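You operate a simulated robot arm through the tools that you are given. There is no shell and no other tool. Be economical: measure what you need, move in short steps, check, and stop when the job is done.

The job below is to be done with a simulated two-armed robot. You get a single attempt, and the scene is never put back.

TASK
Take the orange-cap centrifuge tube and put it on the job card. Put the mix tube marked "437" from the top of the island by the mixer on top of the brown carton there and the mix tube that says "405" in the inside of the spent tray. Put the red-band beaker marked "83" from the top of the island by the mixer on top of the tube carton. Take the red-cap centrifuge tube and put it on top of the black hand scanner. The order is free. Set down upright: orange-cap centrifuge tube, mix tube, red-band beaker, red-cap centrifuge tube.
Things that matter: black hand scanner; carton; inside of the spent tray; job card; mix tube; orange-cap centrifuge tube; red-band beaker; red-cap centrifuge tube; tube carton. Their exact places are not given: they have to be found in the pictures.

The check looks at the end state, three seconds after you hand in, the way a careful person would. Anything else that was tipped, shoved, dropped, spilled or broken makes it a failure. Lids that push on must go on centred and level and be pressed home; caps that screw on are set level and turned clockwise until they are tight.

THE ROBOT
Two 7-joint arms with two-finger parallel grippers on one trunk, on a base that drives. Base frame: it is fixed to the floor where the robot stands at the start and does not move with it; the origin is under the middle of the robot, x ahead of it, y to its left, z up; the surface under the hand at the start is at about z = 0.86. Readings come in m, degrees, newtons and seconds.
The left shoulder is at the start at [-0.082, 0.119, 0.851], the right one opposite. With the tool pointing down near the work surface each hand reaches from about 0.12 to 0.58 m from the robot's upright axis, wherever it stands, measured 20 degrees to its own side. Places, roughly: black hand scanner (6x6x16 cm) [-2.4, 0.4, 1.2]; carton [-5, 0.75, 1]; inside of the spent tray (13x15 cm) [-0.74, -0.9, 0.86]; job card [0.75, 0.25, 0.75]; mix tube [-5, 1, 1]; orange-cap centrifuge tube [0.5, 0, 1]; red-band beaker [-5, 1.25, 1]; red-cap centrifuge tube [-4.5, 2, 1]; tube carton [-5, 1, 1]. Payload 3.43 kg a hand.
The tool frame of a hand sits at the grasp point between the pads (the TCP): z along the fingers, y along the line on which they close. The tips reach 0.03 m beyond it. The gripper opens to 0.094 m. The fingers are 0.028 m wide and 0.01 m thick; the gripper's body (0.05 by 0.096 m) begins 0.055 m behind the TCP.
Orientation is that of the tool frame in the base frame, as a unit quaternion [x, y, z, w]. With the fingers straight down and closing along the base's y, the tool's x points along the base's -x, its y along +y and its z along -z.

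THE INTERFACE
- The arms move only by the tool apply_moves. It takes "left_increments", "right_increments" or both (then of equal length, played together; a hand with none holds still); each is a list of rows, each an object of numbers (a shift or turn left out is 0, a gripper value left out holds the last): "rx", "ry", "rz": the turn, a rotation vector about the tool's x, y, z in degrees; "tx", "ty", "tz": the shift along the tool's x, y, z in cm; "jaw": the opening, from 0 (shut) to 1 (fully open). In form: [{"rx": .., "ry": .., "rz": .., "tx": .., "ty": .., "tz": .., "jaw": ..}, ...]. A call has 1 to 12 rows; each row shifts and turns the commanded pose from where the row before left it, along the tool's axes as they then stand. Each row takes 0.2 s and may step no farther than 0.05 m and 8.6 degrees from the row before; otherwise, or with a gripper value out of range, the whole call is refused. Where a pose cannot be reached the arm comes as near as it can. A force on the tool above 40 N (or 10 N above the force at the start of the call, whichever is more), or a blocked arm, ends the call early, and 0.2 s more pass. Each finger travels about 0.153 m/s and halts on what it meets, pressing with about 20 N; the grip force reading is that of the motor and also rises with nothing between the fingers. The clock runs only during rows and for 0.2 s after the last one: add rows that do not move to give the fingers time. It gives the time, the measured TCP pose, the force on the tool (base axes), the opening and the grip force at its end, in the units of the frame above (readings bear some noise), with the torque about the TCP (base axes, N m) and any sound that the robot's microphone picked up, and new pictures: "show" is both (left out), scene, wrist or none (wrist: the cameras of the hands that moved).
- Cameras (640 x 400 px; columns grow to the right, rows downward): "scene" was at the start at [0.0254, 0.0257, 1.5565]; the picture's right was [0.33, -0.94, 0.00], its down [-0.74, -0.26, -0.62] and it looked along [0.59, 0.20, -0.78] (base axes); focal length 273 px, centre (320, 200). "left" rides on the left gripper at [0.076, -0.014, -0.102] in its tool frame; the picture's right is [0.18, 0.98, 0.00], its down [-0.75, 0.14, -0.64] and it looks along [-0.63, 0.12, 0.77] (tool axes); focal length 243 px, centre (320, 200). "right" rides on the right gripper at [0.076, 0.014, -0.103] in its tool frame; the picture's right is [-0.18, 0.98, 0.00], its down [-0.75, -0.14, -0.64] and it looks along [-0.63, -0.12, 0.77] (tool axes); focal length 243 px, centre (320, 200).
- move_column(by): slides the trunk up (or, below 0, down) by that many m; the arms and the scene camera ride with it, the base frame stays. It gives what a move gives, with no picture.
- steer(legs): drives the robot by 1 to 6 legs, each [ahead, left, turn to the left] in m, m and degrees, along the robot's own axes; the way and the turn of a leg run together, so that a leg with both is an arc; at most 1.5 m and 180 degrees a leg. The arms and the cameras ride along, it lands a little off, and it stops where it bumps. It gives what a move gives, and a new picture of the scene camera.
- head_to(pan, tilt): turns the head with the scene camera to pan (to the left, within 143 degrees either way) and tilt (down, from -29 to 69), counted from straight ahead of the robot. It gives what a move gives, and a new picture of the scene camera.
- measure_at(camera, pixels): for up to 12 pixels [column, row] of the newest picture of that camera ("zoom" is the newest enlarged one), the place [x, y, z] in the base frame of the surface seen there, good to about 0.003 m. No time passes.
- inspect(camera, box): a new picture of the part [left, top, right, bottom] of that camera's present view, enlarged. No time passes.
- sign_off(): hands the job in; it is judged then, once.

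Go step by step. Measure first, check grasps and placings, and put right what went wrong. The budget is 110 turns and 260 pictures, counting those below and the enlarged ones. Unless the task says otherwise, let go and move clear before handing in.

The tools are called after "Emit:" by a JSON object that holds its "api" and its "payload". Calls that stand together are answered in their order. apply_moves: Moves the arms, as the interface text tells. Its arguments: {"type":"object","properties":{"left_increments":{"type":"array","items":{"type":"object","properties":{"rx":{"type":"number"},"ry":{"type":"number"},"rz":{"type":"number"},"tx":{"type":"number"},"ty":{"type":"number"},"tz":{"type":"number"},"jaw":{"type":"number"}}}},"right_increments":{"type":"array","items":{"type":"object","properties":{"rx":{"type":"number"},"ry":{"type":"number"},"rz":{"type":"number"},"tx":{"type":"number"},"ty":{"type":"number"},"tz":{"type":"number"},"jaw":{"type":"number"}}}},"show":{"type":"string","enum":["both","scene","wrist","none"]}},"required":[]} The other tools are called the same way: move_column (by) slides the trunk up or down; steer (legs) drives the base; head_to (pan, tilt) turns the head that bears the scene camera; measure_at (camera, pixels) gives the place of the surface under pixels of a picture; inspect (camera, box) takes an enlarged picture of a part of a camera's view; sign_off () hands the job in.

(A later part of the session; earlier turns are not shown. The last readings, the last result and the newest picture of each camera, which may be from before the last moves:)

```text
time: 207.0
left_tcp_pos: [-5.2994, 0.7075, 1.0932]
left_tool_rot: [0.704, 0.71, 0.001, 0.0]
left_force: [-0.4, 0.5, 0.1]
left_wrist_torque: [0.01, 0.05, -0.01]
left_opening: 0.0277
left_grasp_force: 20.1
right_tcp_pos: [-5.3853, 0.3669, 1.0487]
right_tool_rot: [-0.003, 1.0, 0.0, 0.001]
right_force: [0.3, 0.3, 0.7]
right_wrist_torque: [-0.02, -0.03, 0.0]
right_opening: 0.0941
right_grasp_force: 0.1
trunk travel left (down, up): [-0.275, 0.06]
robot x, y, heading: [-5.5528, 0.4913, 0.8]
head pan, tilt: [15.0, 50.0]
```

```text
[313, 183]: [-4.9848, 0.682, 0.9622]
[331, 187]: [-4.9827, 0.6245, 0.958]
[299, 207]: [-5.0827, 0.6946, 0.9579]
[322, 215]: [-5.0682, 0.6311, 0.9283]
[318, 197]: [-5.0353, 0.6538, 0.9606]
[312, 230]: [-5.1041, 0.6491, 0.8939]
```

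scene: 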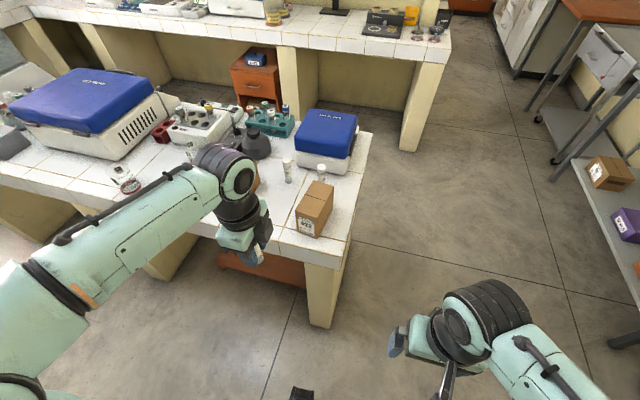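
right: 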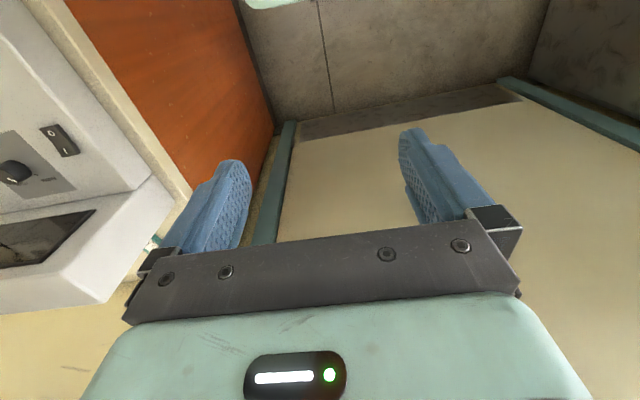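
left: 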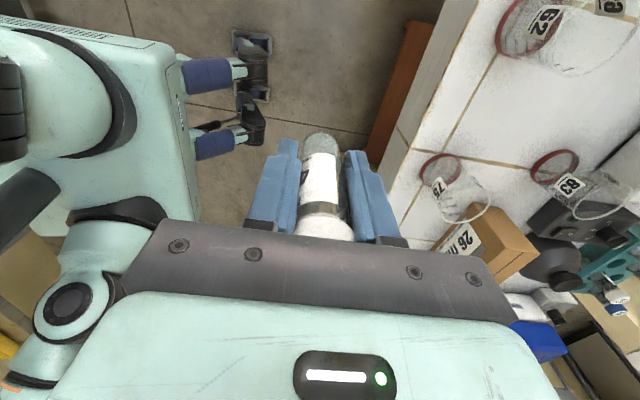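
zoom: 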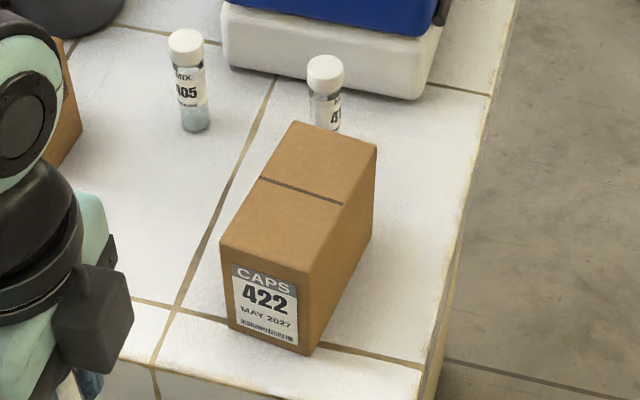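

Carton top centre ≈(-5.037,0.656,0.960). Move over it and lower to just above.

Emit:
{"api": "apply_moves", "payload": {"left_increments": [{"ty": 4.4, "tx": -0.8}, {"ty": 4.4, "tx": -0.9}, {"ty": 4.4, "tx": -0.9}, {"ty": 4.4, "tx": -0.9}, {"ty": 4.4, "tx": -0.9}, {"ty": 4.3, "tx": -0.9}, {"tz": 3}, {"tz": 3}, {"tz": 1.2}, {}]}}

Emit:
{"api": "inspect", "payload": {"camera": "scene", "box": [270, 120, 370, 250]}}

```text
time: 209.2
left_tcp_pos: [-5.0619, 0.6538, 1.0092]
left_tool_rot: [0.704, 0.71, 0.0, 0.0]
left_force: [-0.9, 0.4, -0.5]
left_wrist_torque: [-0.03, -0.03, -0.02]
left_opening: 0.0277
left_grasp_force: 20.2
left hand out of reach, approached as far as the arm can: row 6
right_tcp_pos: [-5.3871, 0.3656, 1.0495]
right_tool_rot: [-0.004, 1.0, 0.0, 0.001]
right_force: [-0.1, 0.5, 0.0]
right_wrist_torque: [0.01, 0.04, -0.02]
right_opening: 0.0944
right_grasp_force: 0.0
trunk travel left (down, up): [-0.275, 0.06]
robot x, y, heading: [-5.5566, 0.4918, 0.6]
head pan, tilt: [15.0, 50.0]
```

scene: 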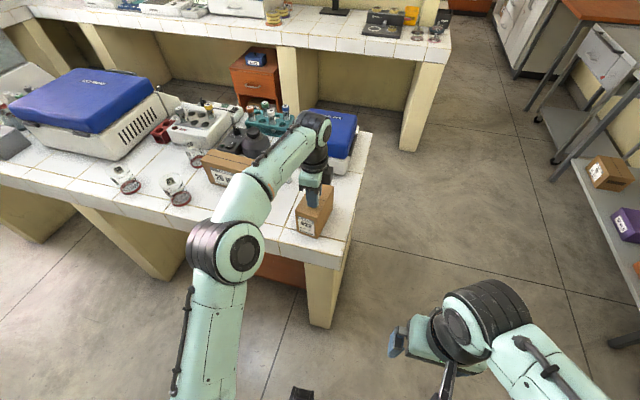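
left: 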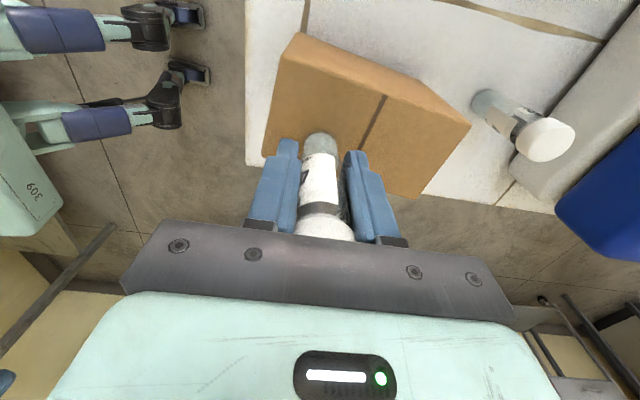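

```text
3.08 times, centred on (320, 185) of scene
```

zoom: 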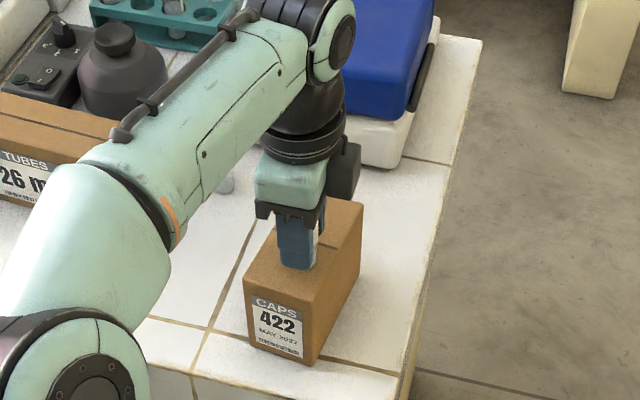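

The tube is over the front half of the carton top, well inside it. Lower in millimetre steps to contact.

Emit:
{"api": "apply_moves", "payload": {"left_increments": [{"tz": 0.1}, {"tz": 0.1}, {}], "show": "none"}}

Emit:
{"api": "apply_moves", "payload": {"left_increments": [{"tz": 0.1}, {"tz": 0.1}, {}], "show": "none"}}

```text
time: 210.0
left_tcp_pos: [-5.0612, 0.6554, 1.0074]
left_tool_rot: [0.704, 0.71, 0.0, 0.0]
left_force: [-1.6, -0.1, -0.8]
left_wrist_torque: [0.0, 0.0, -0.01]
left_opening: 0.0277
left_grasp_force: 20.2
right_tcp_pos: [-5.3855, 0.3648, 1.0476]
right_tool_rot: [-0.003, 1.0, 0.0, 0.001]
right_force: [0.2, -0.6, 0.0]
right_wrist_torque: [-0.01, 0.05, 0.02]
right_opening: 0.094
right_grasp_force: 0.0
trunk travel left (down, up): [-0.275, 0.06]
robot x, y, heading: [-5.5538, 0.4905, 0.5]
head pan, tilt: [15.0, 50.0]
```

```text
time: 210.8
left_tcp_pos: [-5.0629, 0.6541, 1.0074]
left_tool_rot: [0.705, 0.71, 0.0, 0.0]
left_force: [0.7, 0.0, 8.3]
left_wrist_torque: [-0.04, 0.0, 0.03]
left_opening: 0.0274
left_grasp_force: 19.6
right_tcp_pos: [-5.3853, 0.3662, 1.0486]
right_tool_rot: [-0.004, 1.0, 0.001, 0.001]
right_force: [-0.8, -0.1, 0.7]
right_wrist_torque: [-0.01, 0.02, -0.01]
right_opening: 0.094
right_grasp_force: 0.1
trunk travel left (down, up): [-0.275, 0.06]
robot x, y, heading: [-5.5558, 0.4885, 0.4]
head pan, tilt: [15.0, 50.0]
```

Contact at 8 N. Open, rise straight up, and look.

Emit:
{"api": "apply_moves", "payload": {"left_increments": [{"tz": -0.1}, {"jaw": 0.6}, {}, {}, {"tz": -3}, {"tz": -4}, {"tz": -4}, {"ty": -4.5}, {"ty": -4.5}, {"ty": -4.5}, {"ty": -4.5}, {}], "show": "wrist"}}

Emit:
{"api": "inspect", "payload": {"camera": "scene", "box": [270, 120, 370, 250]}}

```text
time: 213.4
left_tcp_pos: [-5.2507, 0.6545, 1.0978]
left_tool_rot: [0.704, 0.71, 0.0, -0.001]
left_force: [-0.3, 0.6, -0.2]
left_wrist_torque: [0.02, 0.01, 0.0]
left_opening: 0.0564
left_grasp_force: 0.0
left hand out of reach, approached as far as the arm can: row 7
right_tcp_pos: [-5.3856, 0.3657, 1.048]
right_tool_rot: [-0.003, 1.0, 0.0, 0.0]
right_force: [0.7, 0.2, 0.0]
right_wrist_torque: [-0.03, -0.01, 0.02]
right_opening: 0.0941
right_grasp_force: 0.0
trunk travel left (down, up): [-0.275, 0.06]
robot x, y, heading: [-5.5482, 0.4942, 0.4]
head pan, tilt: [15.0, 50.0]
```

left: 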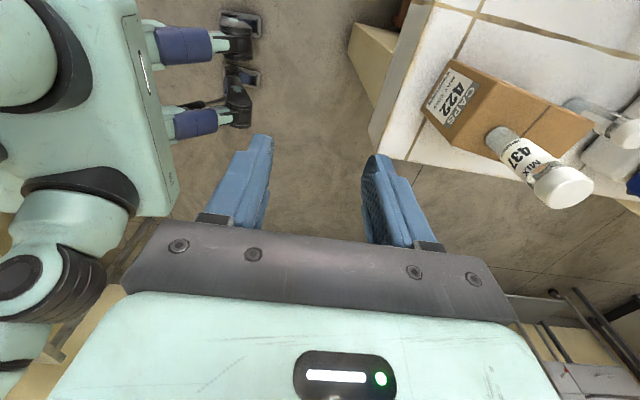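

```text
3.08 times, centred on (320, 185) of scene
```

zoom: 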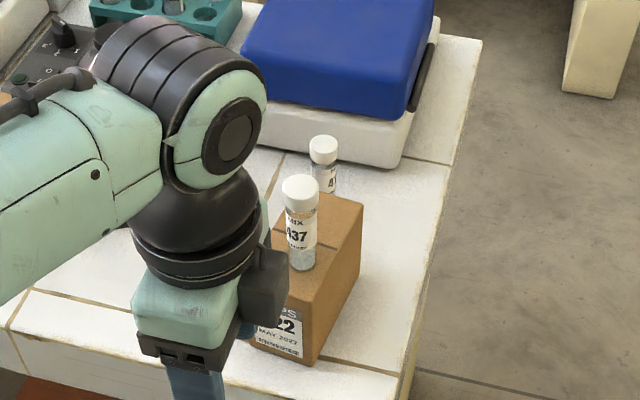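

437 stands capped on the CAPS carton. Next beaker 83: I yaw the hand back, slide left 0.46 and ahead 9 cm.

Emit:
{"api": "steer", "payload": {"legs": [[0, 0.46, -0.4], [0.09, 0, 0]]}}

Emit:
{"api": "apply_moves", "payload": {"left_increments": [{"rz": -8.2, "jaw": 1}, {"rz": -8.2}, {"rz": -8.2}, {"rz": -8.2}, {"rz": -8.2}, {"rz": -8.2}, {"rz": -8.2}, {"rz": -8.2}, {"rz": -8.2}, {"rz": -8.2}, {"rz": -8}, {}], "show": "scene"}}

```text
time: 218.7
left_tcp_pos: [-5.1666, 1.1189, 1.0986]
left_tool_rot: [0.704, 0.71, 0.0, 0.0]
left_force: [-0.6, -0.1, 1.0]
left_wrist_torque: [-0.01, 0.01, -0.02]
left_opening: 0.0562
left_grasp_force: 0.0
right_tcp_pos: [-5.2997, 0.8311, 1.0489]
right_tool_rot: [-0.005, 1.0, 0.0, 0.001]
right_force: [-0.1, 0.0, -0.1]
right_wrist_torque: [0.0, 0.0, -0.03]
right_opening: 0.0939
right_grasp_force: 0.1
trunk travel left (down, up): [-0.275, 0.06]
robot x, y, heading: [-5.4701, 0.9558, 0.3]
head pan, tilt: [15.0, 50.0]
```

scene: 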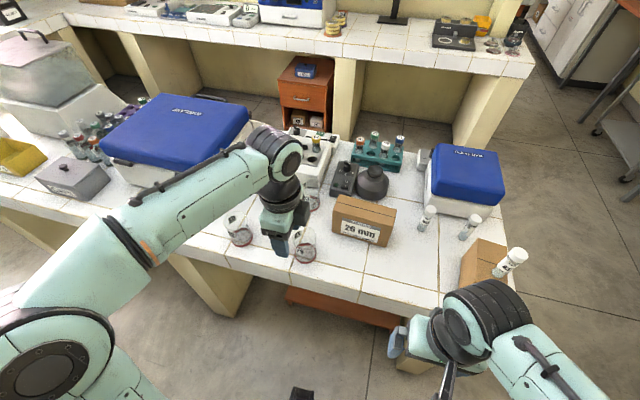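

```text
time: 221.3
left_tcp_pos: [-5.1691, 1.1189, 1.0967]
left_tool_rot: [-0.005, 1.0, 0.0, 0.001]
left_force: [0.6, -0.9, -0.2]
left_wrist_torque: [0.03, -0.01, -0.01]
left_opening: 0.094
left_grasp_force: 0.0
right_tcp_pos: [-5.3016, 0.8315, 1.049]
right_tool_rot: [-0.004, 1.0, -0.001, 0.001]
right_force: [0.2, -1.3, 0.7]
right_wrist_torque: [0.02, 0.01, 0.01]
right_opening: 0.094
right_grasp_force: 0.1
trunk travel left (down, up): [-0.275, 0.06]
robot x, y, heading: [-5.4676, 0.9537, 0.5]
head pan, tilt: [15.0, 50.0]
```

scene: 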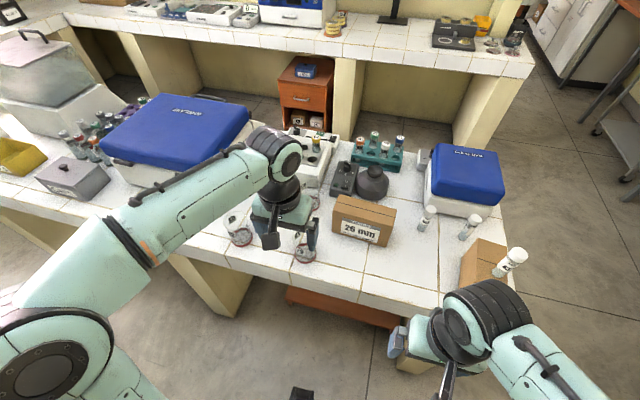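

I use the left wrist view to measure beaker 83 and its neighbours.

Emit:
{"api": "inspect", "payload": {"camera": "left", "box": [160, 20, 480, 240]}}

```text
1.82 times, centred on (320, 130) of left
```

zoom: 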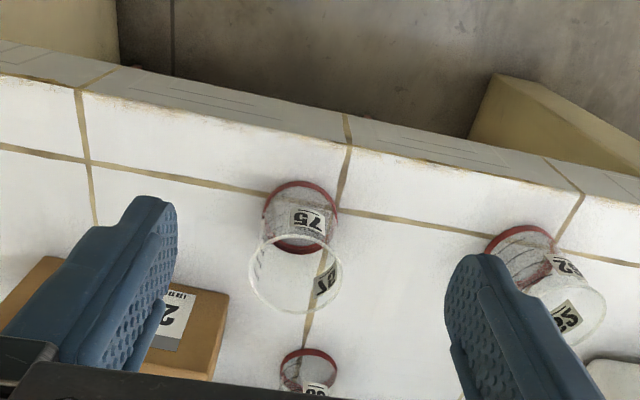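

Move 12 cm ahead at height for a clear view of beaker 83.

Emit:
{"api": "apply_moves", "payload": {"left_increments": [{"tx": -4}, {"tx": -4}, {"tx": -4}, {}], "show": "wrist"}}

Emit:
{"api": "inspect", "payload": {"camera": "left", "box": [160, 60, 480, 260]}}

```text
time: 222.3
left_tcp_pos: [-5.0482, 1.1186, 1.0991]
left_tool_rot: [-0.004, 1.0, 0.0, 0.0]
left_force: [-0.5, 0.4, -0.4]
left_wrist_torque: [-0.03, -0.01, -0.05]
left_opening: 0.0939
left_grasp_force: 0.1
right_tcp_pos: [-5.3025, 0.8314, 1.0474]
right_tool_rot: [-0.005, 1.0, -0.001, 0.001]
right_force: [-0.8, 0.4, 0.7]
right_wrist_torque: [-0.01, -0.01, -0.01]
right_opening: 0.0942
right_grasp_force: 0.0
trunk travel left (down, up): [-0.275, 0.06]
robot x, y, heading: [-5.4683, 0.9555, 0.5]
head pan, tilt: [15.0, 50.0]
```

left: 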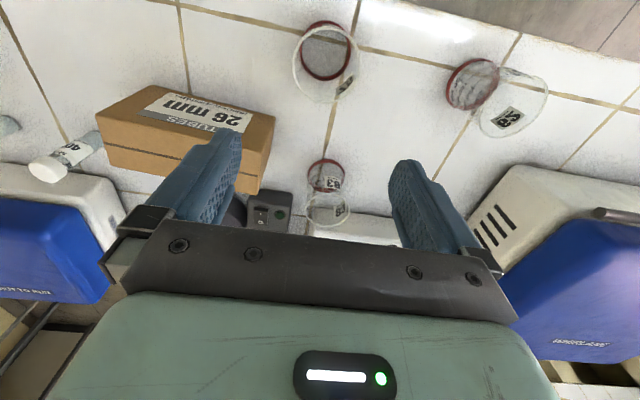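

```text
2.00 times, centred on (320, 160) of left
```

zoom: 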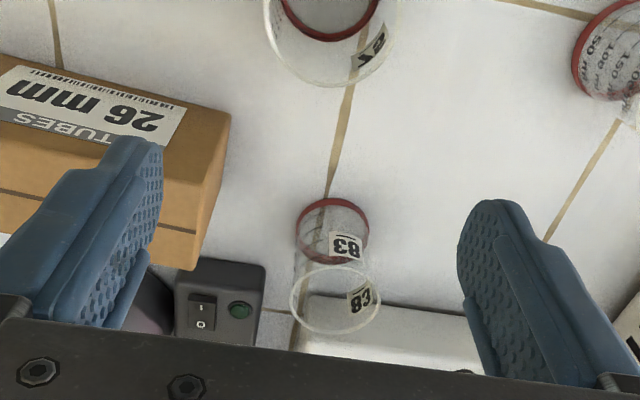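

Emit:
{"api": "measure_at", "payload": {"camera": "zoom", "pixels": [[293, 300], [380, 300], [335, 334], [297, 228], [369, 232], [333, 200], [360, 300], [345, 245], [228, 118], [197, 268], [267, 268], [420, 312]]}}

```text
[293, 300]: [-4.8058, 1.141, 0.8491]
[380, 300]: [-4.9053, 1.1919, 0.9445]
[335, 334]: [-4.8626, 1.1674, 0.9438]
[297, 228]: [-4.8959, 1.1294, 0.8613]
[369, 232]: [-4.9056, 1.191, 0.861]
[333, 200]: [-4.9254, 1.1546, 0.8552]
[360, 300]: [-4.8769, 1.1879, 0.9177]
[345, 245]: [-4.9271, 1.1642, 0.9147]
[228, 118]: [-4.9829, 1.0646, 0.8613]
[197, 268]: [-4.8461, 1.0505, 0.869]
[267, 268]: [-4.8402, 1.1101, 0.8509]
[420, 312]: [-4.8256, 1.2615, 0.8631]
```

Beaker 83: centre ≈(-4.895,1.160), Ø≈6.4 cm, rim 0.9445; clear of the carton (y≤1.065). Move over it.

Emit:
{"api": "apply_moves", "payload": {"left_increments": [{"tx": -3.85, "ty": 1}, {"tx": -3.85, "ty": 1}, {"tx": -3.85, "ty": 1}, {"tx": -3.85, "ty": 1}, {}, {"tz": 3}, {"tz": 3}, {"tz": 3}, {}], "show": "both"}}

```text
time: 224.3
left_tcp_pos: [-4.9747, 1.1411, 0.9895]
left_tool_rot: [-0.004, 1.0, 0.0, 0.0]
left_force: [0.5, -0.1, 0.1]
left_wrist_torque: [-0.04, -0.03, -0.02]
left_opening: 0.0941
left_grasp_force: 0.0
left hand out of reach, approached as far as the arm can: row 2, 3, 4
right_tcp_pos: [-5.3014, 0.8311, 1.0488]
right_tool_rot: [-0.004, 1.0, 0.001, 0.001]
right_force: [1.1, -0.4, 0.6]
right_wrist_torque: [-0.02, 0.0, -0.01]
right_opening: 0.0941
right_grasp_force: 0.1
trunk travel left (down, up): [-0.275, 0.06]
robot x, y, heading: [-5.4676, 0.9574, 0.4]
head pan, tilt: [15.0, 50.0]
```

scene: 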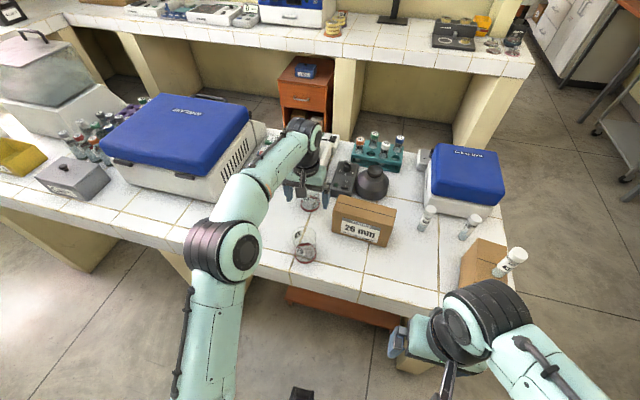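
left: 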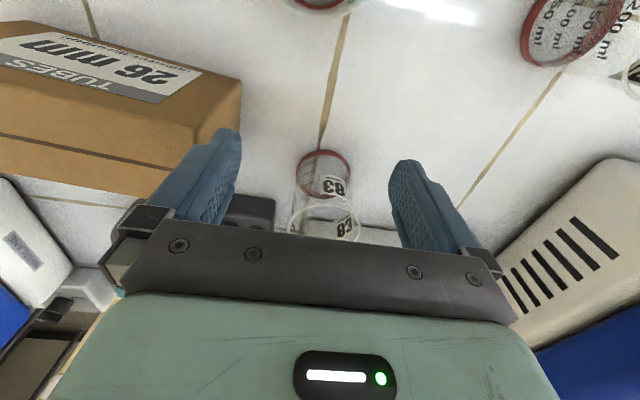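

The hand stops 8 cm short. I look down to see how much nearer the base can go.

Emit:
{"api": "head_to", "payload": {"pan": 0, "tilt": 69}}

Emit:
{"api": "measure_at", "payload": {"camera": "scene", "pixels": [[320, 330], [320, 300], [320, 270], [280, 320], [360, 320], [320, 240], [320, 360]]}}

```text
time: 225.1
left_tcp_pos: [-4.9745, 1.1403, 0.989]
left_tool_rot: [-0.005, 1.0, 0.0, 0.0]
left_force: [0.5, 0.3, 0.8]
left_wrist_torque: [0.01, 0.03, 0.04]
left_opening: 0.0938
left_grasp_force: 0.0
right_tcp_pos: [-5.3012, 0.8327, 1.0495]
right_tool_rot: [-0.004, 1.0, 0.0, 0.001]
right_force: [-0.6, 1.3, 0.3]
right_wrist_torque: [0.02, -0.02, -0.03]
right_opening: 0.094
right_grasp_force: 0.1
trunk travel left (down, up): [-0.275, 0.06]
robot x, y, heading: [-5.4682, 0.956, 0.9]
head pan, tilt: [0.0, 68.8]
```

scene: 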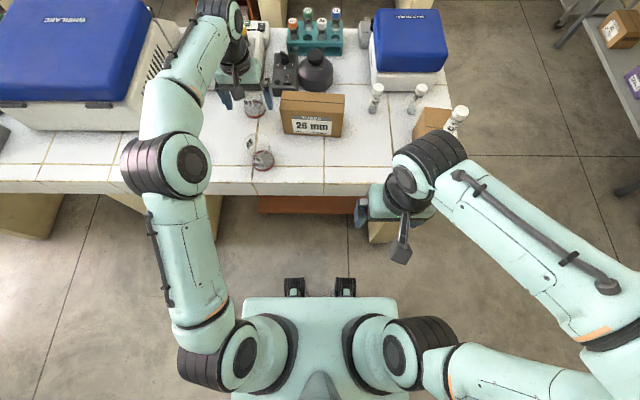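

```text
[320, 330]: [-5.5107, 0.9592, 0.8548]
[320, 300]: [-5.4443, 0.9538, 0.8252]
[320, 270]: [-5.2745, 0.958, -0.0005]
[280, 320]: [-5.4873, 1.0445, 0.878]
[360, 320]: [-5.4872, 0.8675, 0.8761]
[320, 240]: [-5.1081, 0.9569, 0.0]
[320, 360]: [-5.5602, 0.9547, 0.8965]
```

Emit:
{"api": "measure_at", "payload": {"camera": "scene", "pixels": [[345, 280], [345, 288], [345, 295], [295, 281], [370, 297], [320, 205], [320, 296], [240, 230]]}}

```text
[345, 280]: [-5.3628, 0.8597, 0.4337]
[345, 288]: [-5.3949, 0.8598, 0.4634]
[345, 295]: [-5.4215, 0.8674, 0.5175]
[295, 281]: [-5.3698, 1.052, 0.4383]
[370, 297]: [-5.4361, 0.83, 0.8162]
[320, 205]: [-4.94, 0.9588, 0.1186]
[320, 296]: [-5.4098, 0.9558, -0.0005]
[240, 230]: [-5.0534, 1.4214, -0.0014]
```

Clear floor up to the bench; the robot can go 10 cm nearer. Raise the hand a bit, drive ahead 0.10.

Emit:
{"api": "apply_moves", "payload": {"left_increments": [{"tx": 4, "tz": -2}, {"tx": 4, "tz": -2}, {}], "show": "none"}}

Emit:
{"api": "steer", "payload": {"legs": [[0.1, 0, -0.5]]}}

```text
time: 225.9
left_tcp_pos: [-5.052, 1.1419, 1.0296]
left_tool_rot: [-0.005, 1.0, 0.0, 0.0]
left_force: [0.1, -0.2, 0.1]
left_wrist_torque: [0.03, 0.0, 0.01]
left_opening: 0.0938
left_grasp_force: 0.2
right_tcp_pos: [-5.3015, 0.8308, 1.0484]
right_tool_rot: [-0.005, 1.0, 0.001, 0.002]
right_force: [0.4, 0.0, 0.4]
right_wrist_torque: [0.0, 0.0, 0.0]
right_opening: 0.0936
right_grasp_force: 0.0
trunk travel left (down, up): [-0.275, 0.06]
robot x, y, heading: [-5.4692, 0.9564, 0.4]
head pan, tilt: [0.0, 68.8]
```

```text
time: 227.1
left_tcp_pos: [-4.9538, 1.1381, 1.0299]
left_tool_rot: [0.0, 1.0, 0.0, 0.0]
left_force: [-0.5, -0.2, 0.0]
left_wrist_torque: [0.02, 0.02, -0.01]
left_opening: 0.0941
left_grasp_force: 0.0
right_tcp_pos: [-5.2027, 0.8305, 1.0495]
right_tool_rot: [0.0, 1.0, 0.001, 0.001]
right_force: [-0.6, -0.8, 0.6]
right_wrist_torque: [0.0, 0.01, 0.0]
right_opening: 0.094
right_grasp_force: 0.1
trunk travel left (down, up): [-0.275, 0.06]
robot x, y, heading: [-5.3687, 0.9539, 0.3]
head pan, tilt: [0.0, 68.8]
```

scene: 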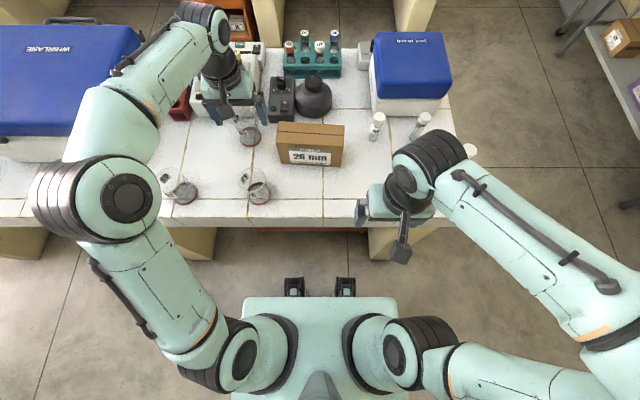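

Now move the last 6 cm over the beaker and down a bit, then check.

Emit:
{"api": "apply_moves", "payload": {"left_increments": [{"tx": -3, "ty": 1.1}, {"tx": -2.9, "ty": 1.1}, {"tz": 2.5}, {"tz": 2.5}, {}], "show": "wrist"}}

Emit:
{"api": "inspect", "payload": {"camera": "scene", "box": [150, 40, 370, 210]}}

```text
time: 228.3
left_tcp_pos: [-4.8963, 1.1598, 0.9787]
left_tool_rot: [0.0, 1.0, 0.0, 0.001]
left_force: [-0.2, 0.0, -0.3]
left_wrist_torque: [0.0, 0.01, 0.02]
left_opening: 0.094
left_grasp_force: 0.2
right_tcp_pos: [-5.2043, 0.8307, 1.0495]
right_tool_rot: [0.0, 1.0, 0.0, 0.001]
right_force: [-0.2, 0.6, 1.0]
right_wrist_torque: [0.01, 0.02, 0.0]
right_opening: 0.0941
right_grasp_force: 0.0
trunk travel left (down, up): [-0.275, 0.06]
robot x, y, heading: [-5.3669, 0.955, 0.1]
head pan, tilt: [0.0, 68.8]
```

left: 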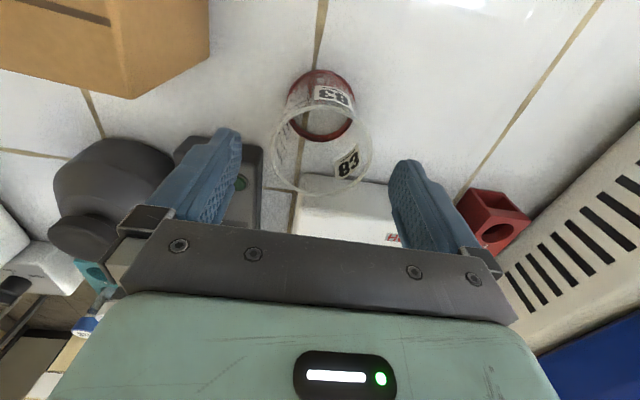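

```text
2.35 times, centred on (260, 125) of scene
```

zoom: 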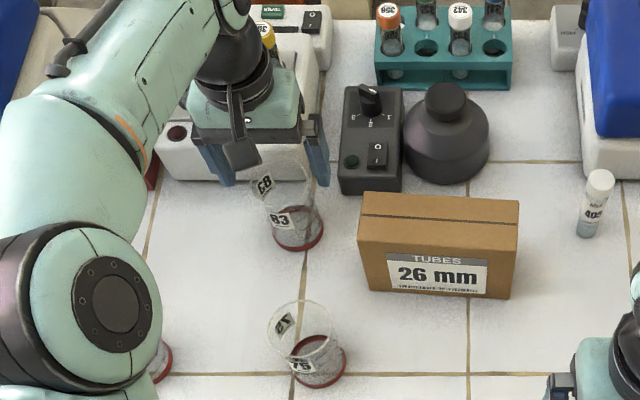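

Verify the beaker's rim and base position from here.

Emit:
{"api": "measure_at", "payload": {"camera": "left", "pixels": [[288, 108], [353, 110], [320, 72], [272, 150], [371, 153], [322, 195], [320, 106], [265, 170]]}}

```text
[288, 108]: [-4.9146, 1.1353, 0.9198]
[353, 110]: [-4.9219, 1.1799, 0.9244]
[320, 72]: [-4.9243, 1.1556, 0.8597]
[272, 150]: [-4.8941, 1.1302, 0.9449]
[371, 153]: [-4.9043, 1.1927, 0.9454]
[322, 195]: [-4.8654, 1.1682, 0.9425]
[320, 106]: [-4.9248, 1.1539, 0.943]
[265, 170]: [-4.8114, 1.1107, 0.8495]
```

Centred within 2 mm. Descend to z 0.902 and close.

Emit:
{"api": "apply_moves", "payload": {"left_increments": [{"tz": 2.5}, {"tz": 2.5}, {"tz": 2.6}, {}, {"jaw": 0.72}, {"jaw": 0.6}, {"jaw": 0.5}, {}, {}], "show": "wrist"}}

```text
time: 230.3
left_tcp_pos: [-4.8946, 1.1607, 0.9033]
left_tool_rot: [0.0, 1.0, 0.0, 0.0]
left_force: [-0.4, 0.0, -0.3]
left_wrist_torque: [0.01, 0.0, -0.05]
left_opening: 0.0616
left_grasp_force: 19.9
right_tcp_pos: [-5.2023, 0.8305, 1.049]
right_tool_rot: [-0.001, 1.0, 0.0, 0.001]
right_force: [-0.9, -0.8, 0.5]
right_wrist_torque: [0.02, 0.0, -0.01]
right_opening: 0.0942
right_grasp_force: 0.1
trunk travel left (down, up): [-0.275, 0.06]
robot x, y, heading: [-5.3679, 0.9558, 0.3]
head pan, tilt: [0.0, 68.8]
```

left: 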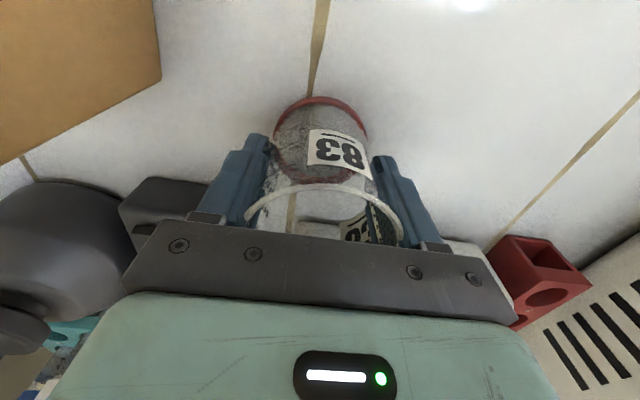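

Gripped at 6.2 cm. Lift 17 cm and measure the tube carton's top.

Emit:
{"api": "apply_moves", "payload": {"left_increments": [{"tz": -2}, {"tz": -4}, {"tz": -4}, {"tz": -4}, {"tz": -3}, {}], "show": "both"}}

Emit:
{"api": "measure_at", "payload": {"camera": "scene", "pixels": [[279, 125], [341, 128], [279, 143], [341, 147], [310, 128], [310, 145], [310, 136], [277, 134], [343, 136]]}}

```text
time: 231.7
left_tcp_pos: [-4.8962, 1.1615, 1.0757]
left_tool_rot: [0.0, 1.0, 0.0, 0.0]
left_force: [-0.2, -0.3, -0.6]
left_wrist_torque: [-0.04, -0.03, 0.01]
left_opening: 0.0613
left_grasp_force: 19.8
right_tcp_pos: [-5.203, 0.8294, 1.0484]
right_tool_rot: [0.0, 1.0, 0.001, 0.001]
right_force: [1.3, -0.4, -0.3]
right_wrist_torque: [-0.01, 0.02, -0.03]
right_opening: 0.0939
right_grasp_force: 0.0
trunk travel left (down, up): [-0.275, 0.06]
robot x, y, heading: [-5.3698, 0.9571, 0.1]
head pan, tilt: [0.0, 68.8]
```

scene: 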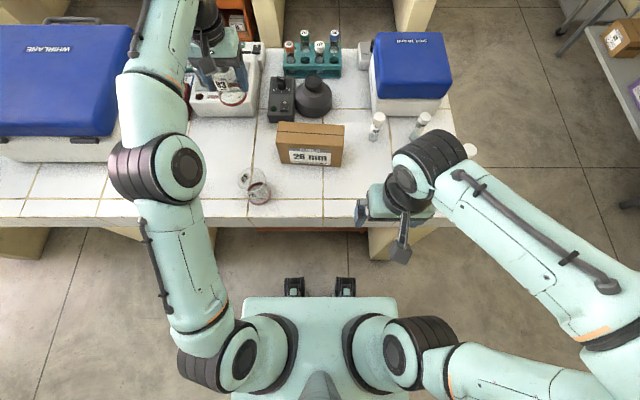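
left: 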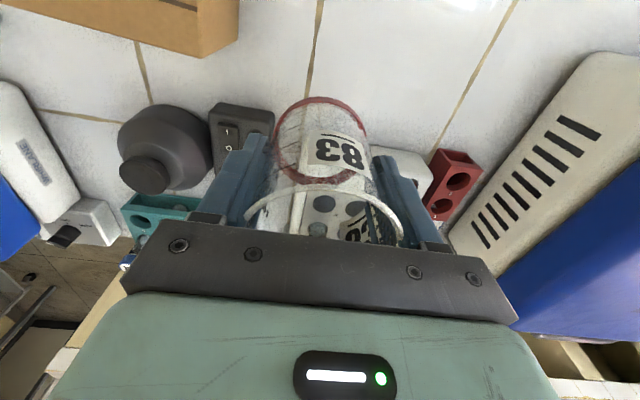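

```text
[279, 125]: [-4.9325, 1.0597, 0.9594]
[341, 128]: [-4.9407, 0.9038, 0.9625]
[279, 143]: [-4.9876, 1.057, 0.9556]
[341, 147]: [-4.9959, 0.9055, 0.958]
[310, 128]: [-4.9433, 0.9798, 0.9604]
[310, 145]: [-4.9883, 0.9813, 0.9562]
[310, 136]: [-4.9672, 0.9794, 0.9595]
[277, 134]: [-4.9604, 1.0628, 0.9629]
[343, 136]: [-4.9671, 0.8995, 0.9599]
```

Carton top: x -4.995…-4.933, y 0.90…1.06, z 0.960; centre (-4.964,0.982). Move over it and lower to just above.

Emit:
{"api": "apply_moves", "payload": {"left_increments": [{"tx": 1.36, "ty": -3.55}, {"tx": 1.36, "ty": -3.55}, {"tx": 1.36, "ty": -3.55}, {"tx": 1.36, "ty": -3.55}, {"tx": 1.36, "ty": -3.55}, {"tz": 3}, {"tz": 2}, {}], "show": "both"}}

Emit:
{"api": "inspect", "payload": {"camera": "scene", "box": [210, 60, 410, 200]}}

```text
time: 233.5
left_tcp_pos: [-4.9611, 0.9835, 1.0238]
left_tool_rot: [-0.001, 1.0, 0.0, 0.001]
left_force: [0.1, -0.1, -0.2]
left_wrist_torque: [0.02, 0.01, 0.01]
left_opening: 0.0615
left_grasp_force: 19.8
right_tcp_pos: [-5.203, 0.8304, 1.0498]
right_tool_rot: [0.0, 1.0, 0.0, 0.001]
right_force: [0.6, 0.2, -1.2]
right_wrist_torque: [-0.01, 0.05, 0.02]
right_opening: 0.094
right_grasp_force: 0.0
trunk travel left (down, up): [-0.275, 0.06]
robot x, y, heading: [-5.3685, 0.9569, 0.2]
head pan, tilt: [0.0, 68.8]
```

scene: 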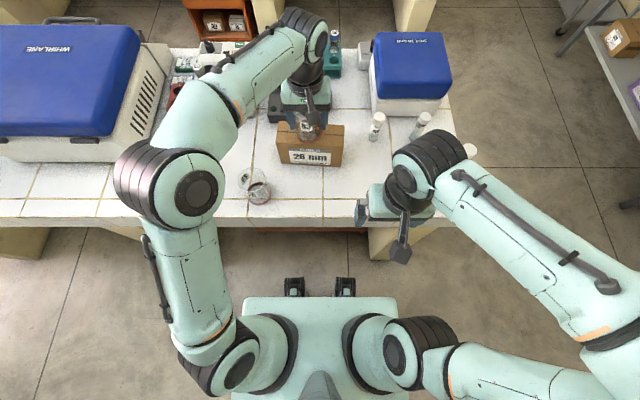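
left: 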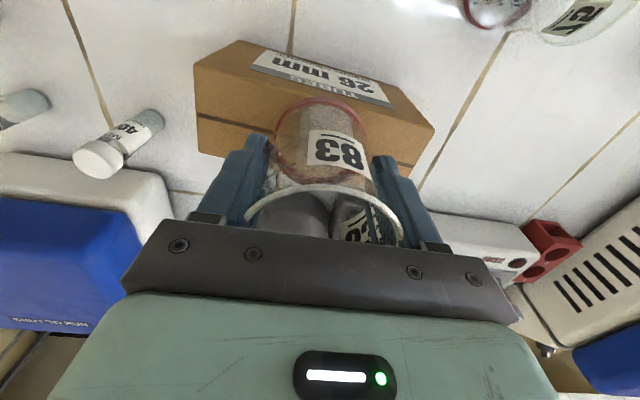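

```text
2.86 times, centred on (310, 130) of scene
```

zoom: 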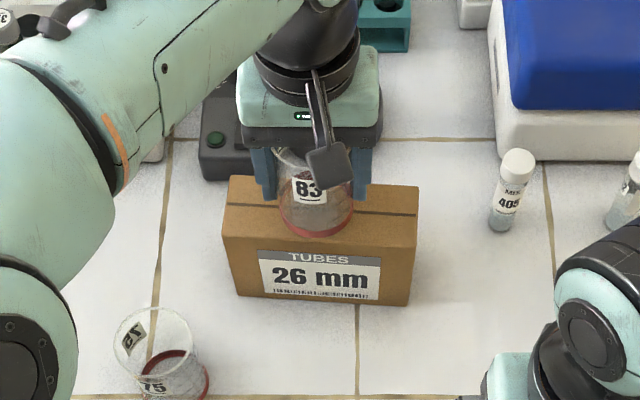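

Looks centred. Lower the last centimetre gently.

Emit:
{"api": "apply_moves", "payload": {"left_increments": [{"tz": 0.4}, {"tz": 0.3}, {"tz": 0.1}, {}], "show": "none"}}

Emit:
{"api": "apply_moves", "payload": {"left_increments": [{"tz": 0.1}, {"tz": 0.1}, {}], "show": "none"}}

Emit:
{"api": "apply_moves", "payload": {"left_increments": [{"tz": 0.1}, {"tz": 0.1}, {}], "show": "wrist"}}

```text
time: 234.5
left_tcp_pos: [-4.9611, 0.9834, 1.0148]
left_tool_rot: [0.001, 1.0, 0.0, 0.0]
left_force: [0.2, 0.9, -1.2]
left_wrist_torque: [0.03, 0.0, 0.02]
left_opening: 0.061
left_grasp_force: 19.7
right_tcp_pos: [-5.2032, 0.8297, 1.049]
right_tool_rot: [0.0, 1.0, 0.0, 0.002]
right_force: [0.1, 0.6, 0.2]
right_wrist_torque: [0.0, 0.0, 0.02]
right_opening: 0.0943
right_grasp_force: 0.1
trunk travel left (down, up): [-0.275, 0.06]
robot x, y, heading: [-5.3686, 0.9592, 0.0]
head pan, tilt: [0.0, 68.8]
```

```text
time: 235.3
left_tcp_pos: [-4.9598, 0.9817, 1.0138]
left_tool_rot: [0.0, 1.0, 0.0, 0.0]
left_force: [0.4, -0.1, -0.2]
left_wrist_torque: [0.02, 0.03, -0.01]
left_opening: 0.061
left_grasp_force: 20.3
right_tcp_pos: [-5.2016, 0.8298, 1.049]
right_tool_rot: [0.0, 1.0, 0.0, 0.001]
right_force: [0.4, 0.0, -0.6]
right_wrist_torque: [-0.03, 0.0, 0.0]
right_opening: 0.0939
right_grasp_force: 0.1
trunk travel left (down, up): [-0.275, 0.06]
robot x, y, heading: [-5.3673, 0.9572, 0.2]
head pan, tilt: [0.0, 68.8]
```

```text
time: 236.1
left_tcp_pos: [-4.9617, 0.9832, 1.0132]
left_tool_rot: [0.0, 1.0, -0.001, 0.0]
left_force: [0.5, 0.3, 3.8]
left_wrist_torque: [0.04, 0.01, -0.04]
left_opening: 0.0612
left_grasp_force: 19.9
right_tcp_pos: [-5.2029, 0.8304, 1.0486]
right_tool_rot: [0.0, 1.0, 0.001, 0.001]
right_force: [0.3, 0.2, 0.8]
right_wrist_torque: [0.01, -0.03, -0.02]
right_opening: 0.094
right_grasp_force: 0.0
trunk travel left (down, up): [-0.275, 0.06]
robot x, y, heading: [-5.3726, 0.955, 0.2]
head pan, tilt: [0.0, 68.8]
```

left: 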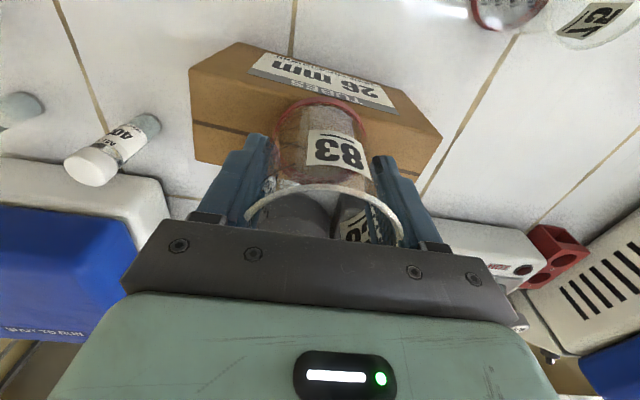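

Contact at ≈4 N and the base covers the top evenly. Release, rise, retract, and look.

Emit:
{"api": "apply_moves", "payload": {"left_increments": [{"jaw": 1}, {}, {}, {"tz": -3}, {"tz": -4}, {"tz": -4}, {"tx": 4}, {"tx": 4}, {"tx": 4}, {"tx": 4}, {}], "show": "wrist"}}

Emit:
{"api": "inspect", "payload": {"camera": "scene", "box": [210, 60, 410, 200]}}

```text
time: 238.5
left_tcp_pos: [-5.1221, 0.981, 1.1214]
left_tool_rot: [-0.003, 1.0, 0.0, 0.0]
left_force: [0.1, 0.7, 0.2]
left_wrist_torque: [0.02, 0.05, 0.0]
left_opening: 0.094
left_grasp_force: 0.1
right_tcp_pos: [-5.2028, 0.8304, 1.0484]
right_tool_rot: [-0.001, 1.0, 0.0, 0.001]
right_force: [0.2, 0.9, 0.5]
right_wrist_torque: [0.0, -0.01, 0.04]
right_opening: 0.0939
right_grasp_force: 0.1
trunk travel left (down, up): [-0.275, 0.06]
robot x, y, heading: [-5.3702, 0.9571, 0.1]
head pan, tilt: [0.0, 68.8]
```

left: 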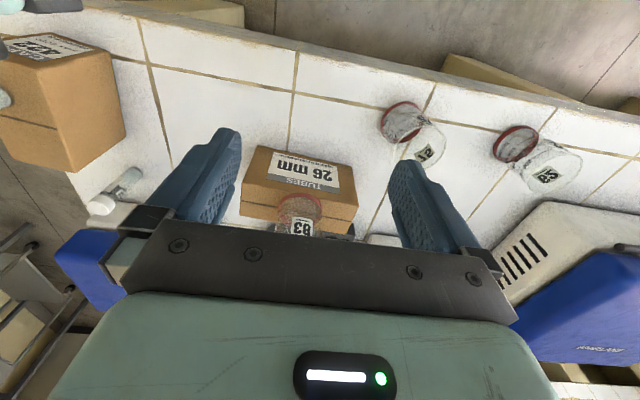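

```text
2.86 times, centred on (310, 130) of scene
```

zoom: 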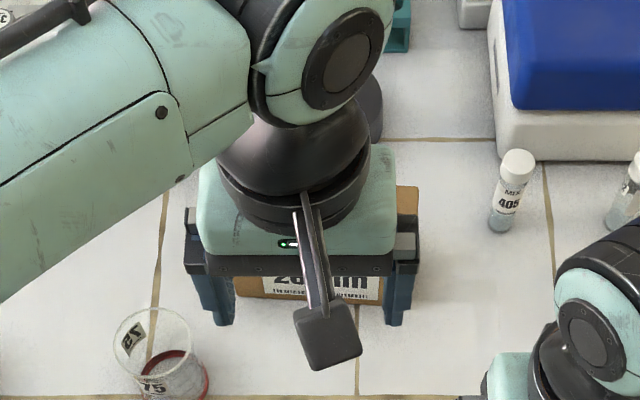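

Beaker 83 stands on the tube carton. Now tube 405 for the right hand: measure it and what is behind it.

Emit:
{"api": "measure_at", "payload": {"camera": "zoom", "pixels": [[514, 162], [510, 180], [505, 205], [500, 225], [493, 205], [517, 205], [510, 148], [560, 170], [500, 150]]}}

Emit:
{"api": "inspect", "payload": {"camera": "right", "box": [160, 20, 480, 240]}}

```text
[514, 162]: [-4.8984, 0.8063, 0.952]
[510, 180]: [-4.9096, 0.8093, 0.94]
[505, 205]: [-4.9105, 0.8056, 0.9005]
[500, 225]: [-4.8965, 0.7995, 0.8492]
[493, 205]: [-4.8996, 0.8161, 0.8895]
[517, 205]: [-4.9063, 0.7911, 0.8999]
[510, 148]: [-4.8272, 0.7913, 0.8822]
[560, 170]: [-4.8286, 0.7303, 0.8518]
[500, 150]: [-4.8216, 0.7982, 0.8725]
```

```text
1.82 times, centred on (320, 130) of right
```

zoom: 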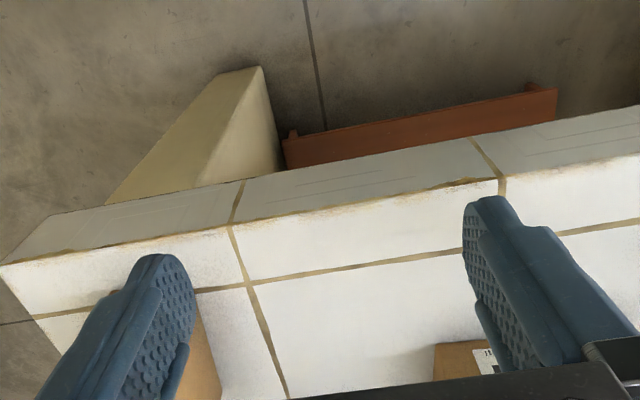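

405's axis is (-4.898,0.804). The right forearm would pass near 437, so I use the left hand from a stand further right: back off, slide right 0.38, come ahead.

Emit:
{"api": "steer", "payload": {"legs": [[-0.12, 0, 0], [0, -0.38, 0], [0.1, 0, 0]]}}

Emit:
{"api": "apply_moves", "payload": {"left_increments": [{"ry": -7.2, "jaw": 0.6}, {"ry": -7.2}, {"ry": -7.2}, {"ry": -7.2}, {"ry": -7.2}, {"ry": -7.2}, {"ry": -6.8}, {}], "show": "both"}}

```text
time: 244.0
left_tcp_pos: [-5.1667, 0.6097, 1.1221]
left_tool_rot: [0.0, 1.0, 0.0, 0.001]
left_force: [-0.5, -0.2, -0.8]
left_wrist_torque: [-0.02, -0.04, -0.03]
left_opening: 0.0941
left_grasp_force: 0.1
right_tcp_pos: [-5.2463, 0.4588, 1.0497]
right_tool_rot: [0.001, 1.0, 0.001, 0.001]
right_force: [-0.4, -0.1, 0.3]
right_wrist_torque: [0.04, -0.05, 0.0]
right_opening: 0.0939
right_grasp_force: 0.0
trunk travel left (down, up): [-0.275, 0.06]
robot x, y, heading: [-5.4101, 0.5869, -0.1]
head pan, tilt: [0.0, 68.8]
stopped in leg 3: the robot was blocked; the commanded pose is now the measured one
```

scene: 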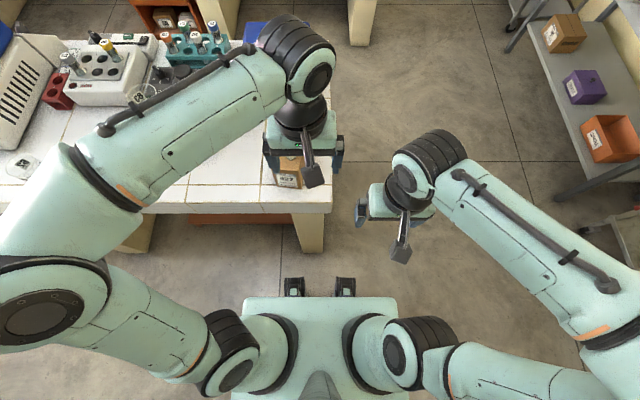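

```text
time: 245.8
left_tcp_pos: [-5.1631, 0.6104, 1.1215]
left_tool_rot: [0.0, 0.907, 0.001, 0.422]
left_force: [0.0, 0.1, -0.4]
left_wrist_torque: [-0.01, 0.0, 0.01]
left_opening: 0.0565
left_grasp_force: 0.1
right_tcp_pos: [-5.2443, 0.4596, 1.0483]
right_tool_rot: [0.002, 1.0, 0.0, 0.0]
right_force: [0.1, -0.4, 0.4]
right_wrist_torque: [-0.01, 0.03, -0.02]
right_opening: 0.0941
right_grasp_force: 0.1
trunk travel left (down, up): [-0.275, 0.06]
robot x, y, heading: [-5.4064, 0.5841, -0.1]
head pan, tilt: [0.0, 68.8]
```

scene: 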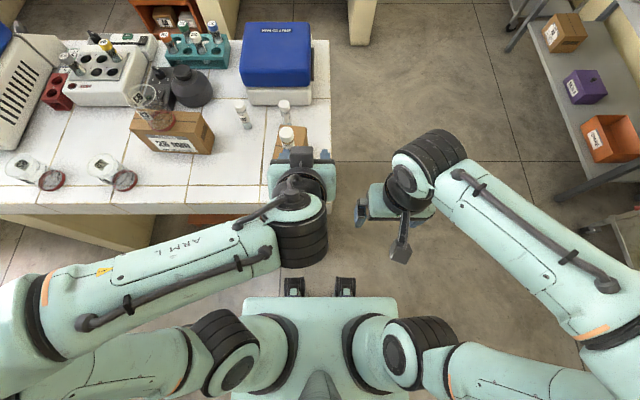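
left: 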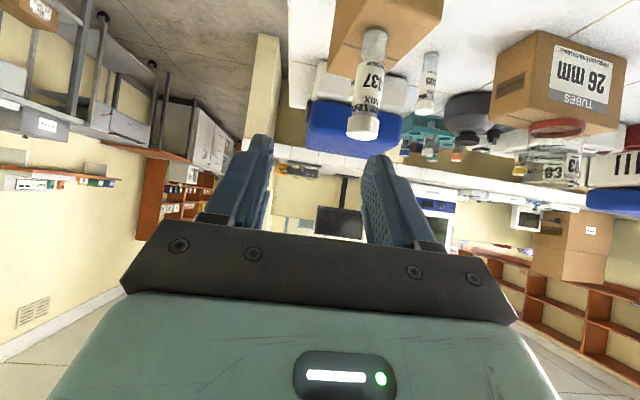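

The base stopped against something at x=-5.41, likely the pillar; I check that 437 and its carton are unmoved.

Emit:
{"api": "inspect", "payload": {"camera": "scene", "box": [120, 60, 340, 210]}}

Emit:
{"api": "measure_at", "payload": {"camera": "scene", "pixels": [[287, 133], [296, 147], [170, 148], [242, 110], [245, 122], [155, 118], [283, 108], [241, 103]]}}

```text
2.67 times, centred on (230, 135) of scene
```

zoom: 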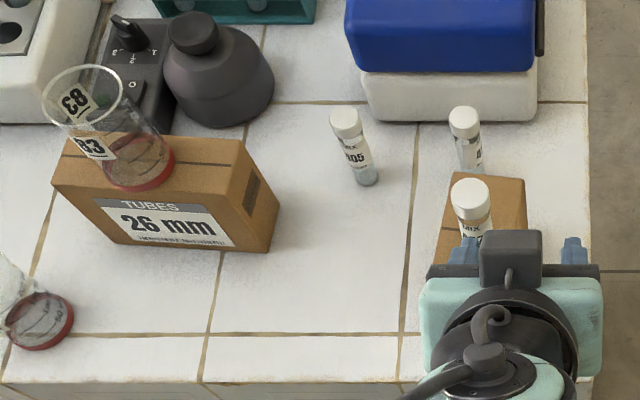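

```text
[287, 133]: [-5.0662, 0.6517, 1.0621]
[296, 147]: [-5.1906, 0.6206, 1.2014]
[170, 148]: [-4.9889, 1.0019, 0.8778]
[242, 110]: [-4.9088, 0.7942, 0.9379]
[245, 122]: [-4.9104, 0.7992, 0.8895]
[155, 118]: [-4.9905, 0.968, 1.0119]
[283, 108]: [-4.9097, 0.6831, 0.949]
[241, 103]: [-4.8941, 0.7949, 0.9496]
```

437 is unmoved. Move the left hand sideways to y 0.80, then forward-down to a standoff before 405.

Emit:
{"api": "apply_moves", "payload": {"left_increments": [{"ty": 4.7}, {"ty": 4.7}, {"ty": 4.7}, {"ty": 4.7}, {"tx": 0.14, "tz": 4.64}, {"tx": 0.14, "tz": 4.64}, {"tx": 0.14, "tz": 4.64}, {"tx": 0.14, "tz": 4.64}, {"tx": 0.14, "tz": 4.64}, {}]}}

Emit:
{"api": "inspect", "payload": {"camera": "left", "box": [220, 40, 420, 240]}}

```text
time: 248.0
left_tcp_pos: [-4.9908, 0.7968, 0.9617]
left_tool_rot: [0.001, 0.907, 0.0, 0.422]
left_force: [0.5, -0.1, 0.5]
left_wrist_torque: [-0.01, -0.04, 0.03]
left_opening: 0.0563
left_grasp_force: 0.1
right_tcp_pos: [-5.2455, 0.459, 1.048]
right_tool_rot: [0.002, 1.0, 0.0, 0.0]
right_force: [-0.6, -0.1, -0.1]
right_wrist_torque: [0.04, 0.0, -0.03]
right_opening: 0.0942
right_grasp_force: 0.1
trunk travel left (down, up): [-0.275, 0.06]
robot x, y, heading: [-5.4076, 0.5844, -0.1]
head pan, tilt: [0.0, 68.8]
```

scene: 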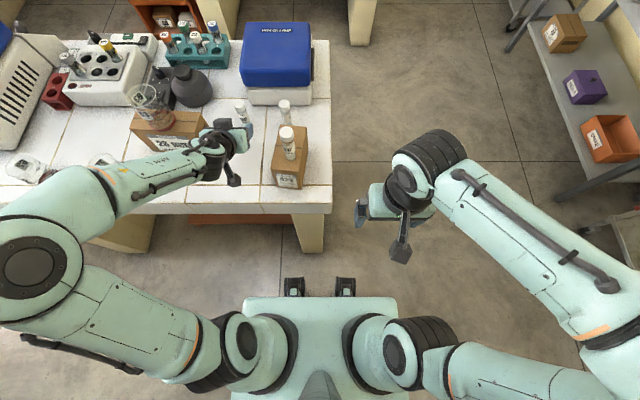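
left: 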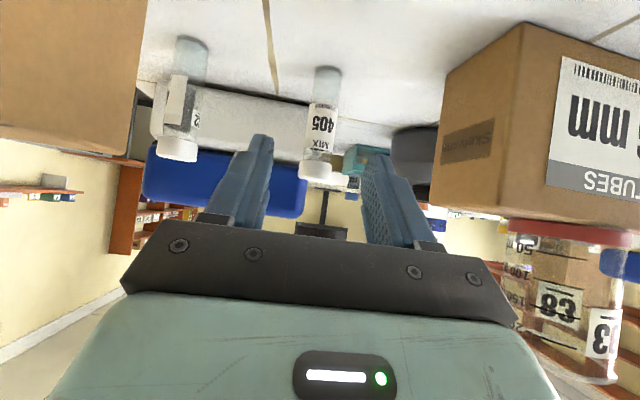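

```text
2.00 times, centred on (320, 140) of left
```

zoom: 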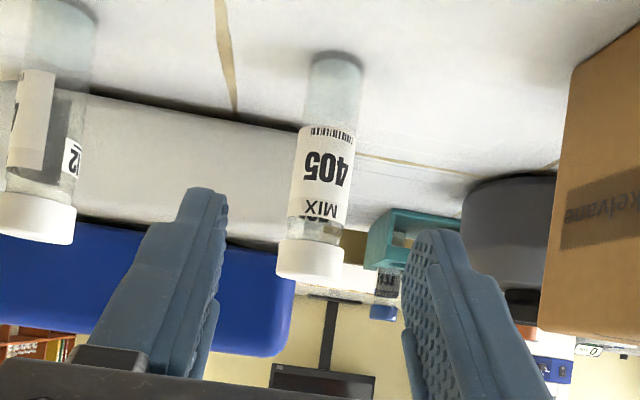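

Clear view of 405; measure its axis and the cap's lower edge.

Emit:
{"api": "measure_at", "payload": {"camera": "zoom", "pixels": [[310, 270], [313, 248], [316, 230], [322, 175], [296, 175], [349, 178], [333, 80], [278, 262], [343, 268]]}}

```text
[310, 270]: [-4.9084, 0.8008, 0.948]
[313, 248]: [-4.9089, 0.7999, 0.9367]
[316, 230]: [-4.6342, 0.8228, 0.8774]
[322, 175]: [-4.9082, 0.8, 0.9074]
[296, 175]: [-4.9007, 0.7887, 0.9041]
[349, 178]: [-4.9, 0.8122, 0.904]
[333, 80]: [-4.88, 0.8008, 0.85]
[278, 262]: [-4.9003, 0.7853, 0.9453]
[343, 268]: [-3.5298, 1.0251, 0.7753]
```

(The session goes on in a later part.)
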